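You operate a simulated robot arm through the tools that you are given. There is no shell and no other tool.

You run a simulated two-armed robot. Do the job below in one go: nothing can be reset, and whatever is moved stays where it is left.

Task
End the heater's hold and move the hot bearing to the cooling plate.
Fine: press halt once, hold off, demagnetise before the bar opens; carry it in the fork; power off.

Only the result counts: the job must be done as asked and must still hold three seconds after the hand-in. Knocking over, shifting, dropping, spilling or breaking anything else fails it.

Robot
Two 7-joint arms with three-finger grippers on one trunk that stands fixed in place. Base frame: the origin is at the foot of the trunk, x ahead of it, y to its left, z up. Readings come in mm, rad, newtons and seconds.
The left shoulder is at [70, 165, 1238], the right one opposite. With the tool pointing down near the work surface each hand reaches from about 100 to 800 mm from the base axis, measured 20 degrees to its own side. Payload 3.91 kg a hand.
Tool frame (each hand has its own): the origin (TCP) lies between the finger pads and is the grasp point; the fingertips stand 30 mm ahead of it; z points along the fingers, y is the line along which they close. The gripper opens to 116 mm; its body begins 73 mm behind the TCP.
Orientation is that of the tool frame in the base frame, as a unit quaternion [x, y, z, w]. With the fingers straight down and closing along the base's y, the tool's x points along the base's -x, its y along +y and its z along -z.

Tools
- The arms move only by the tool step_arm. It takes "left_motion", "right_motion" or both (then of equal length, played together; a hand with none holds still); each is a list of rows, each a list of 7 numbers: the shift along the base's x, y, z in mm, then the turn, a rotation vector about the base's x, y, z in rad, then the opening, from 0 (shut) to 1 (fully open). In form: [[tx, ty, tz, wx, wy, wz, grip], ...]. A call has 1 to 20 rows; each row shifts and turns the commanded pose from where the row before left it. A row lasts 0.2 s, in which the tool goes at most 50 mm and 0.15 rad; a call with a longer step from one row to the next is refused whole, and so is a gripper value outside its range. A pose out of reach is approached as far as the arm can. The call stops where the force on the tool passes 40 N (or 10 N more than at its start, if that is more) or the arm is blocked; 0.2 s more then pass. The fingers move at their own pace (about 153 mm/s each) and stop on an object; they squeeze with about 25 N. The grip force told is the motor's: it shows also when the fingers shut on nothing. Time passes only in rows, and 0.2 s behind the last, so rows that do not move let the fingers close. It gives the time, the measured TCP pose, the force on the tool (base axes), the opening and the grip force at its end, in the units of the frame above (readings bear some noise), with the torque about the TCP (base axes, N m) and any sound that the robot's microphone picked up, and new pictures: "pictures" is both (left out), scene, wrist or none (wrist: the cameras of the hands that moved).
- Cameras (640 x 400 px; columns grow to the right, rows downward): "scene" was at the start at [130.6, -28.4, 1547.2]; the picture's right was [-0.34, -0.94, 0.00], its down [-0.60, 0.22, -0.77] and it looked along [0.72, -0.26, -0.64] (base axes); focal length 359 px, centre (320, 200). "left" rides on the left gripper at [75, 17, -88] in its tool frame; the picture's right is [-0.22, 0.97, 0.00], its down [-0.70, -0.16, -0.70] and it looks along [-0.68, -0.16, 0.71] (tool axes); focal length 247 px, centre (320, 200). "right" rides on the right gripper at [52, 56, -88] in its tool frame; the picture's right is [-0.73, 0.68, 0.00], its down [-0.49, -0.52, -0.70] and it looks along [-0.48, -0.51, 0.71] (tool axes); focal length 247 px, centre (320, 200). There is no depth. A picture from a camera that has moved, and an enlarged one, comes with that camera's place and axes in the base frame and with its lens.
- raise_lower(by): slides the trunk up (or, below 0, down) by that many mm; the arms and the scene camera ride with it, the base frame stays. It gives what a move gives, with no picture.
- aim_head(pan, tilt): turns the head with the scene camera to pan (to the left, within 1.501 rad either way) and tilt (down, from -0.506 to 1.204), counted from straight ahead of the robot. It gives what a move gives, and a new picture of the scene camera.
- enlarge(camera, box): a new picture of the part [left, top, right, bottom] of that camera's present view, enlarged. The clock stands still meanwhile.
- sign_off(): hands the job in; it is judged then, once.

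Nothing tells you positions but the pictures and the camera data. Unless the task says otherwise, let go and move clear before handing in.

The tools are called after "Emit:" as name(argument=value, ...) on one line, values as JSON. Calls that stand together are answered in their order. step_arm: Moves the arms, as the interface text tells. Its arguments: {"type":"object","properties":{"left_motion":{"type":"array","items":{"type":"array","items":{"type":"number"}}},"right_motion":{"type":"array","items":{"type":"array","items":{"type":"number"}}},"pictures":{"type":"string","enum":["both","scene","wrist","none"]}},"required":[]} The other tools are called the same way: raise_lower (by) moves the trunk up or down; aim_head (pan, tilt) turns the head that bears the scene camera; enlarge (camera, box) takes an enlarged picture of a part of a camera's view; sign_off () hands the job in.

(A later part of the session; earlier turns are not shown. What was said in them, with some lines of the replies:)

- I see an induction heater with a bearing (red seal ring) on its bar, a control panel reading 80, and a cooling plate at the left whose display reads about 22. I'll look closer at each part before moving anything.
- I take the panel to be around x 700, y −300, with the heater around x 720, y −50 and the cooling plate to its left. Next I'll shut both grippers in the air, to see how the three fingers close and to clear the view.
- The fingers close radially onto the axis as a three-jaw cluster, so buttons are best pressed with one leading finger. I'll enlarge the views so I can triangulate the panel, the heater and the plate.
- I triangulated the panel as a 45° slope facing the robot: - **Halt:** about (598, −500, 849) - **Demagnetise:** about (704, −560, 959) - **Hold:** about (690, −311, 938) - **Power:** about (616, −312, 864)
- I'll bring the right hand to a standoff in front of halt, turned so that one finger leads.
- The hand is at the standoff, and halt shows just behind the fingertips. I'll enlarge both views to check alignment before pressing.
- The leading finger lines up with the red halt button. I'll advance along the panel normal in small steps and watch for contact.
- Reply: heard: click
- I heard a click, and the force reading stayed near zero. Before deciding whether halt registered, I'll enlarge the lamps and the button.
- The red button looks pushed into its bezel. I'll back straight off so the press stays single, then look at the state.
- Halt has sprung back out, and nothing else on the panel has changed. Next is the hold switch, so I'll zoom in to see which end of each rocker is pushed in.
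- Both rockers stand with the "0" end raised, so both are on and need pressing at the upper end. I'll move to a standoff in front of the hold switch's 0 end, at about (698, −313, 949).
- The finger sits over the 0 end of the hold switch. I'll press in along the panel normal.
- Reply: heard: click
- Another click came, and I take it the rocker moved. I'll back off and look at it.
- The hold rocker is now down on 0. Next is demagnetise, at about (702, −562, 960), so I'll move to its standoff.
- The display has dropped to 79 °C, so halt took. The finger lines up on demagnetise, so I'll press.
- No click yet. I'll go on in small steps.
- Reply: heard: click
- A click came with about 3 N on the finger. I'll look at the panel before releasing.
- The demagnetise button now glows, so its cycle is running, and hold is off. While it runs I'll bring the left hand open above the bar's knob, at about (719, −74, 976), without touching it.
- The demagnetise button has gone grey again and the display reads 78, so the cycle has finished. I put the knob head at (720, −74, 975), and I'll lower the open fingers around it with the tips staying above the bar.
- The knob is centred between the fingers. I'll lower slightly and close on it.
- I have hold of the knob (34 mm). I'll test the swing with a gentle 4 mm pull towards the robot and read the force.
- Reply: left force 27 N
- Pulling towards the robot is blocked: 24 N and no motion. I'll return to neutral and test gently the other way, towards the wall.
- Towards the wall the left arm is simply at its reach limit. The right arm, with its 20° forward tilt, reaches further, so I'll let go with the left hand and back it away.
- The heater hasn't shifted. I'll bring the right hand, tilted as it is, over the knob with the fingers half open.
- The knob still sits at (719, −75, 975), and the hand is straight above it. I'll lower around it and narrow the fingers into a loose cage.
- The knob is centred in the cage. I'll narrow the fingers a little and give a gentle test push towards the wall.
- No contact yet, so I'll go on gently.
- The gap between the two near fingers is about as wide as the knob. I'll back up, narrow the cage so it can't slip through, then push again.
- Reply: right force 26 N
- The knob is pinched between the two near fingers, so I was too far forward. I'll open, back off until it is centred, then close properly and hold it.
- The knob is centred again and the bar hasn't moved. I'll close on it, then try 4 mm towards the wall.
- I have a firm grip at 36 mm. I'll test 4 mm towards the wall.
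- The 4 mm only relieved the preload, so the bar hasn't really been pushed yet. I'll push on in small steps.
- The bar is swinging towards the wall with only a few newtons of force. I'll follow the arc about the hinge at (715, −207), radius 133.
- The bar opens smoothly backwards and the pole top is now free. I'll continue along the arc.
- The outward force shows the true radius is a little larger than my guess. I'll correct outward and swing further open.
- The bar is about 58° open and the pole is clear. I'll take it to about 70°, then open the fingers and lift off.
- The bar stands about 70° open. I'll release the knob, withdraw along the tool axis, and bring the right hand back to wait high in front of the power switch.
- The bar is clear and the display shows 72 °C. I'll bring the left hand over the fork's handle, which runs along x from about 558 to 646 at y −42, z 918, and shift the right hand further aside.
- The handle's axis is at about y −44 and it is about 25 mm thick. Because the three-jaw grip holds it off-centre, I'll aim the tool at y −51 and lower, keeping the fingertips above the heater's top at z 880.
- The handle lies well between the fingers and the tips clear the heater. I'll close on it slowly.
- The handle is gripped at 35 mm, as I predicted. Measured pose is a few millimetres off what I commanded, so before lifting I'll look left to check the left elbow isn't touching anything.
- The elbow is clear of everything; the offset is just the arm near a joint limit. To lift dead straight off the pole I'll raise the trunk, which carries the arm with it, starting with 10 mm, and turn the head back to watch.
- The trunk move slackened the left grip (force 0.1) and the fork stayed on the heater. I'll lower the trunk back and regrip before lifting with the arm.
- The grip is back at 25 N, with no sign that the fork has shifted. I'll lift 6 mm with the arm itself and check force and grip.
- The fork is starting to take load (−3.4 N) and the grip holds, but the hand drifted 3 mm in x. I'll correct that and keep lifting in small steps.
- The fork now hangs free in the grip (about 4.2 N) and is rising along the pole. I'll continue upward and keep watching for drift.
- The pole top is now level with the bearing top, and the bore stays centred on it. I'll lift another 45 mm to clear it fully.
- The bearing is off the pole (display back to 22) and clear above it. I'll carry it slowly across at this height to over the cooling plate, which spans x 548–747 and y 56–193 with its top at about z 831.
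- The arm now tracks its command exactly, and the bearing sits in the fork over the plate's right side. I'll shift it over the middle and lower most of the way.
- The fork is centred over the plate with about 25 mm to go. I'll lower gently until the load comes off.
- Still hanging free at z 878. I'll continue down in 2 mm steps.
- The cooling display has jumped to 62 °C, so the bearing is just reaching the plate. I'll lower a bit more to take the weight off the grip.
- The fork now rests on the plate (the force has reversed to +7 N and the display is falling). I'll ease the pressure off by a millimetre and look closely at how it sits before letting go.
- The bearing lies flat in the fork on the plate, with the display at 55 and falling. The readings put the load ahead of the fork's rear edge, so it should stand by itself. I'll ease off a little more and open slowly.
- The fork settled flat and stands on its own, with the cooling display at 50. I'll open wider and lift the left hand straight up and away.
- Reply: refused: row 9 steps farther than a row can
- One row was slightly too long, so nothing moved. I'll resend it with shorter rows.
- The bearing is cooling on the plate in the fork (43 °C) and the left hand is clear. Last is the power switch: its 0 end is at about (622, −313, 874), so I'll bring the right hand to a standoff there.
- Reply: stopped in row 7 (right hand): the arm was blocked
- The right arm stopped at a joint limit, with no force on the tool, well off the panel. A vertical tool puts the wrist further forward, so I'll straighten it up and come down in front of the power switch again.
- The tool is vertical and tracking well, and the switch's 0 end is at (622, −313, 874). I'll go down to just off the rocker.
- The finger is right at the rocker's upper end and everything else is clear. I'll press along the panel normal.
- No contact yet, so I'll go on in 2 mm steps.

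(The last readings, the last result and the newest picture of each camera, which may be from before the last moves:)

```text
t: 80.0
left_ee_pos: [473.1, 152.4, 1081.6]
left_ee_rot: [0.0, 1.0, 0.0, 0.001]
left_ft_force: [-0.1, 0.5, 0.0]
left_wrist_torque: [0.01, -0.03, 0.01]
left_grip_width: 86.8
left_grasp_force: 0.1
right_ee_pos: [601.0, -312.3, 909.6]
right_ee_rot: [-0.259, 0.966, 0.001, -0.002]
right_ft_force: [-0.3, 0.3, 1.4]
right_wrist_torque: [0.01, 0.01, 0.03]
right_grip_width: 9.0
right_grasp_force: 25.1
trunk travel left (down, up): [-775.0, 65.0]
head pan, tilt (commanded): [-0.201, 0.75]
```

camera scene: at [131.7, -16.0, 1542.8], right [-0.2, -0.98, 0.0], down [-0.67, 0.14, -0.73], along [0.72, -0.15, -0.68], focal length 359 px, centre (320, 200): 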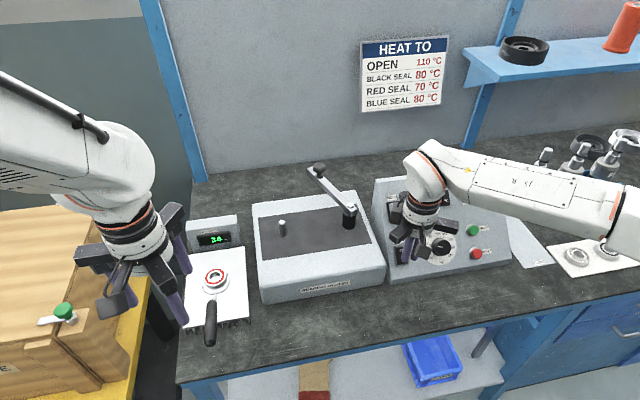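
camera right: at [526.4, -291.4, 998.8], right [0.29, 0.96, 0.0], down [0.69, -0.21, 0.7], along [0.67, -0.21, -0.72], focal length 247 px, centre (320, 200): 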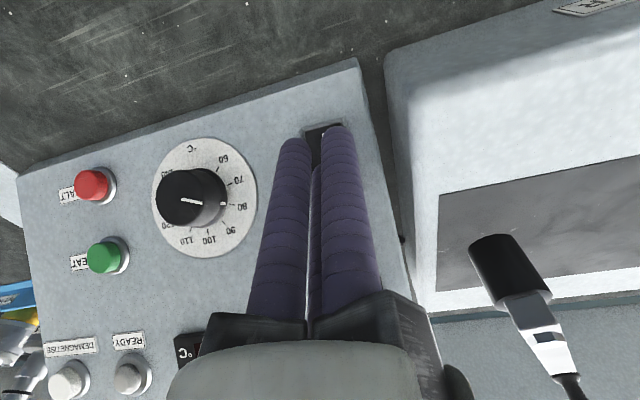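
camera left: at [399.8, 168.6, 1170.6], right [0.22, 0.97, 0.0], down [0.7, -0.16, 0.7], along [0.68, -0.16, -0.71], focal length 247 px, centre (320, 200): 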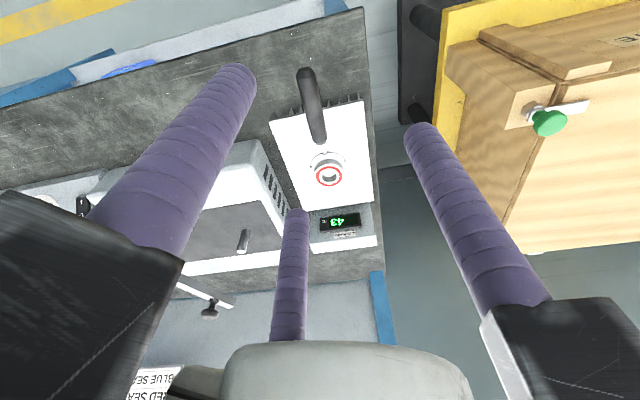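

Emit:
step_arm(right_motion=[[2, 0, -2, 0, 0, 0, 0], [1.5, 0, -1.5, 0, 0, 0, 0]], pictures="wrist")

Emit:
enlarge(camera="scene", box=[360, 180, 480, 300])

```text
t: 80.6
left_ee_pos: [471.8, 151.1, 1083.5]
left_ee_rot: [0.001, 1.0, 0.0, 0.003]
left_ft_force: [-1.0, -0.4, 0.6]
left_wrist_torque: [0.02, 0.01, 0.02]
left_grip_width: 87.1
left_grasp_force: 0.1
right_ee_pos: [603.2, -312.9, 907.0]
right_ee_rot: [-0.258, 0.966, 0.001, -0.001]
right_ft_force: [-12.6, -0.9, 9.3]
right_wrist_torque: [-0.05, 0.2, 0.02]
right_grip_width: 9.2
right_grasp_force: 25.2
trunk travel left (down, up): [-775.0, 65.0]
head pan, tilt (commanded): [-0.201, 0.75]
heard: click
camera right: at [531.4, -291.2, 994.5], right [0.29, 0.96, 0.0], down [0.69, -0.21, 0.7], along [0.67, -0.21, -0.72], focal length 247 px, centre (320, 200)
```

right: 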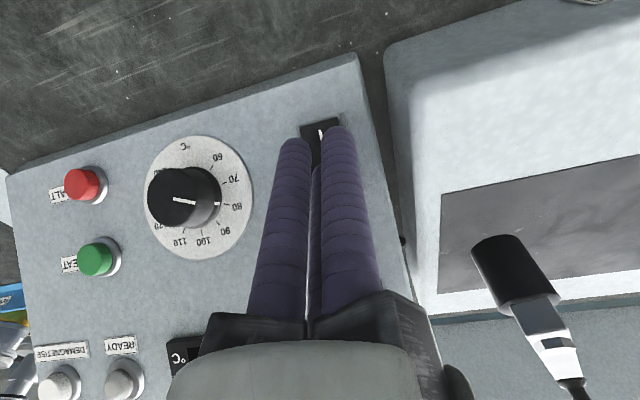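

```text
3.33 times, centred on (420, 240) of scene
camera zoom: at [128.4, -15.6, 1543.2], right [-0.2, -0.98, 0.0], down [-0.67, 0.14, -0.73], along [0.72, -0.15, -0.68], focal length 1195 px, centre (-13, 67)
```

zoom: 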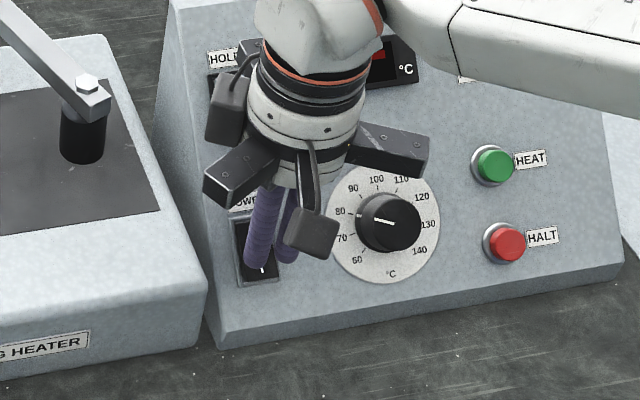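

A click came with solid contact. I'll retreat along the same line and check the panel.

Emit:
step_arm(right_motion=[[-6, 0, 6, 0, 0, 0, 0], [-10, 0, 10, 0, 0, 0, 0], [-8, 0, 20, 0, 0, 0, 0], [0, -10, 35, 0, 0, 0, 0], [0, -30, 35, 0, 0, 0, 0], [0, -40, 25, 0, 0, 0, 0], [-10, -40, 10, 0, 0, 0, 0], [-20, -35, 0, 0, 0, 0, 0], [0, 0, 0, 0, 0, 0, 0]], pictures="both")

Emit:
enlarge(camera="scene", box=[360, 160, 500, 300])

Emit:
enlarge(camera="scene", box=[160, 200, 280, 350])

```text
t: 82.6
left_ee_pos: [474.5, 152.4, 1081.7]
left_ee_rot: [-0.001, 1.0, 0.0, 0.0]
left_ft_force: [0.3, 0.0, -0.7]
left_wrist_torque: [0.03, 0.03, 0.0]
left_grip_width: 86.9
left_grasp_force: 0.1
right_ee_pos: [549.2, -468.6, 1046.4]
right_ee_rot: [-0.259, 0.966, 0.001, -0.003]
right_ft_force: [0.3, -0.3, 0.1]
right_wrist_torque: [-0.01, 0.01, 0.0]
right_grip_width: 9.4
right_grasp_force: 24.9
trunk travel left (down, up): [-775.0, 65.0]
head pan, tilt (commanded): [-0.201, 0.75]
camera scene: at [133.0, -14.9, 1542.6], right [-0.2, -0.98, 0.0], down [-0.67, 0.14, -0.73], along [0.72, -0.15, -0.68], focal length 359 px, centre (320, 200)
camera right: at [478.3, -447.3, 1134.5], right [0.29, 0.96, 0.0], down [0.69, -0.21, 0.7], along [0.67, -0.21, -0.72], focal length 247 px, centre (320, 200)
```

scene: 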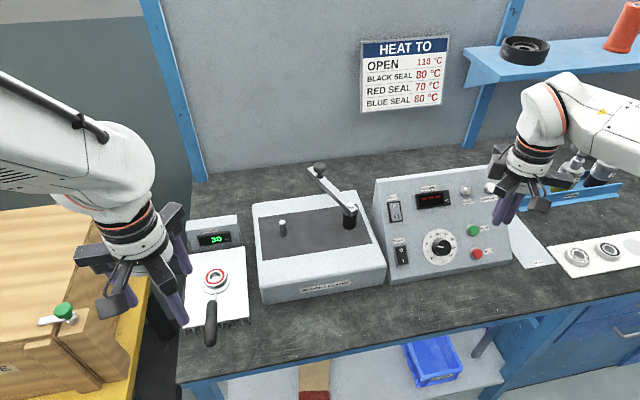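
right: 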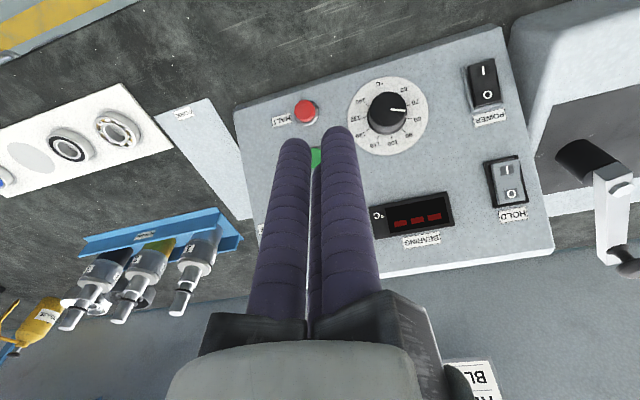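

```text
2.86 times, centred on (430, 230) of scene
camera zoom: at [133.0, -14.9, 1542.6], right [-0.2, -0.98, 0.0], down [-0.67, 0.14, -0.73], along [0.72, -0.15, -0.68], focal length 1024 px, centre (6, 114)
```

zoom: 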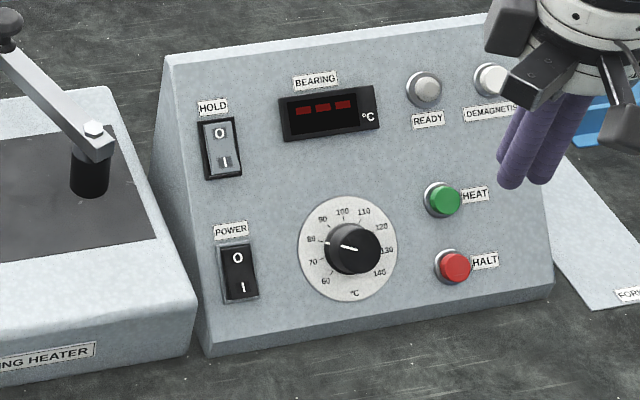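

```text
2.67 times, centred on (220, 275) of scene
camera zoom: at [133.0, -14.9, 1542.6], right [-0.2, -0.98, 0.0], down [-0.67, 0.14, -0.73], along [0.72, -0.15, -0.68], focal length 956 px, centre (587, 0)
```

zoom: 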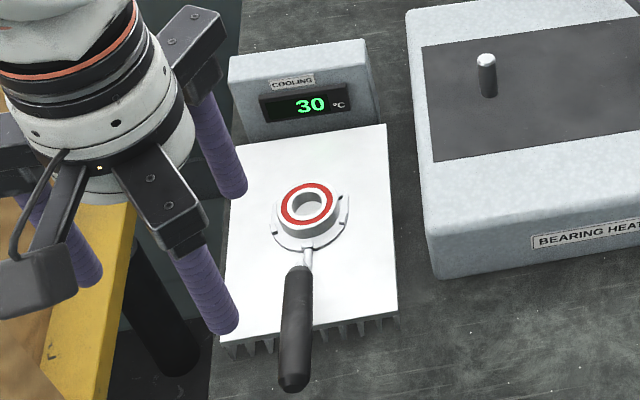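

The display shows only dark dashes and the lamps are out, and the bearing rests on the plate at 30 °C. I'll check both rockers closely before handing in.

Emit:
enlarge(camera="right", box=[450, 40, 550, 230])

Emit:
enlarge(camera="scene", box=[380, 185, 450, 275])

Emit:
enlarge(camera="left", box=[240, 40, 420, 240])

```text
2.11 times, centred on (500, 135) of right
camera zoom: at [478.3, -447.3, 1134.5], right [0.29, 0.96, 0.0], down [0.69, -0.21, 0.7], along [0.67, -0.21, -0.72], focal length 520 px, centre (-59, 337)
```

zoom: 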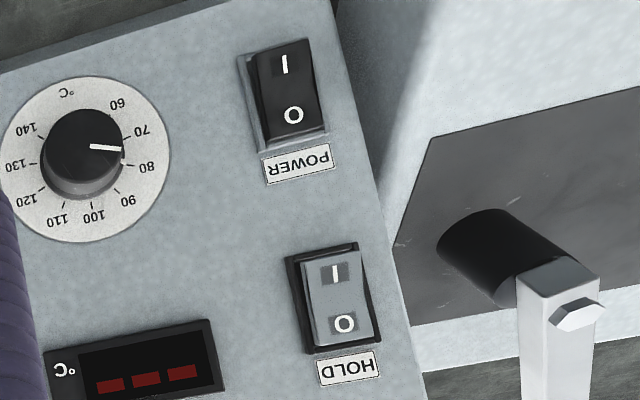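

```text
4.44 times, centred on (415, 230) of scene
camera zoom: at [133.0, -14.9, 1542.6], right [-0.2, -0.98, 0.0], down [-0.67, 0.14, -0.73], along [0.72, -0.15, -0.68], focal length 1594 px, centre (-102, 67)
```

zoom: 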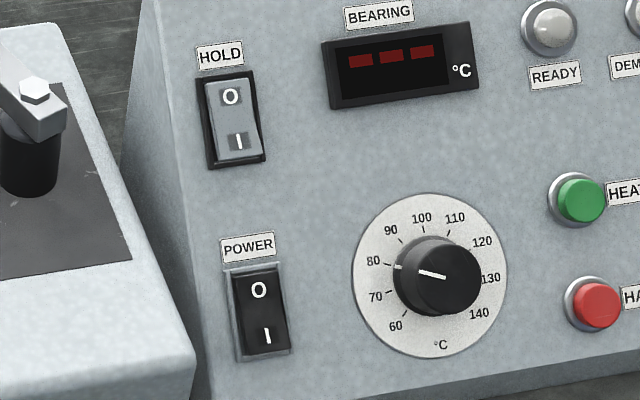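

```text
2.00 times, centred on (330, 140) of left
camera zoom: at [399.7, 169.6, 1170.5], right [0.22, 0.97, 0.0], down [0.7, -0.16, 0.7], along [0.68, -0.16, -0.71], focal length 494 px, centre (300, 320)
```

zoom: 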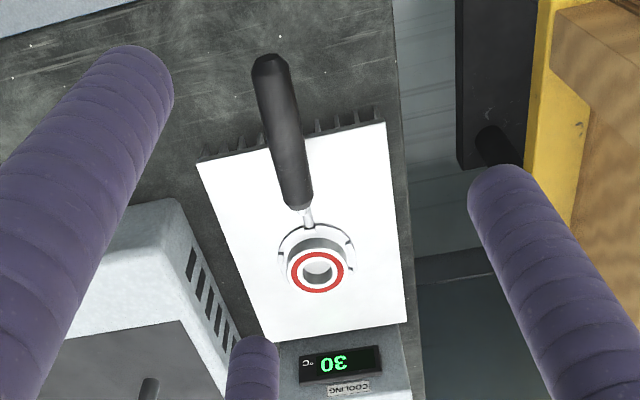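

Everything checks out:
- **Switches:** hold and power both sit on 0, and the panel is dark.
- **Bar:** swung open, with the heater in its original place.
- **Bearing:** flat in its fork on the cooling plate, reading 30 °C.
- **Hands:** both empty and clear.

I'm handing in.

Emit:
sign_off()

```text
The job is handed in.
```

The bearing is off the heater and sitting in its fork on the cooling plate. It had cooled to 30 °C when I handed the job in.

- **Ending the hold:** I pressed halt once and switched hold off. I then pressed demagnetise and let its light go out before touching the bar.
- **Opening the bar:** It only swings towards the wall. My first test pull went the wrong way: the bar resisted at about 24 N and did not move. I saw no shift in the heater afterwards.
- **Carrying:** The bearing stayed in the fork from the heater to the plate. An early attempt to lift by raising the trunk loosened my grip and the fork stayed on the heater, so I regripped and lifted with the arm. Once released, the fork stood flat on the plate on its own.
- **Power:** The power switch is off and the heater's display is dark apart from dim dashes.

The bar is left open at about 70°, and both hands are empty and clear.
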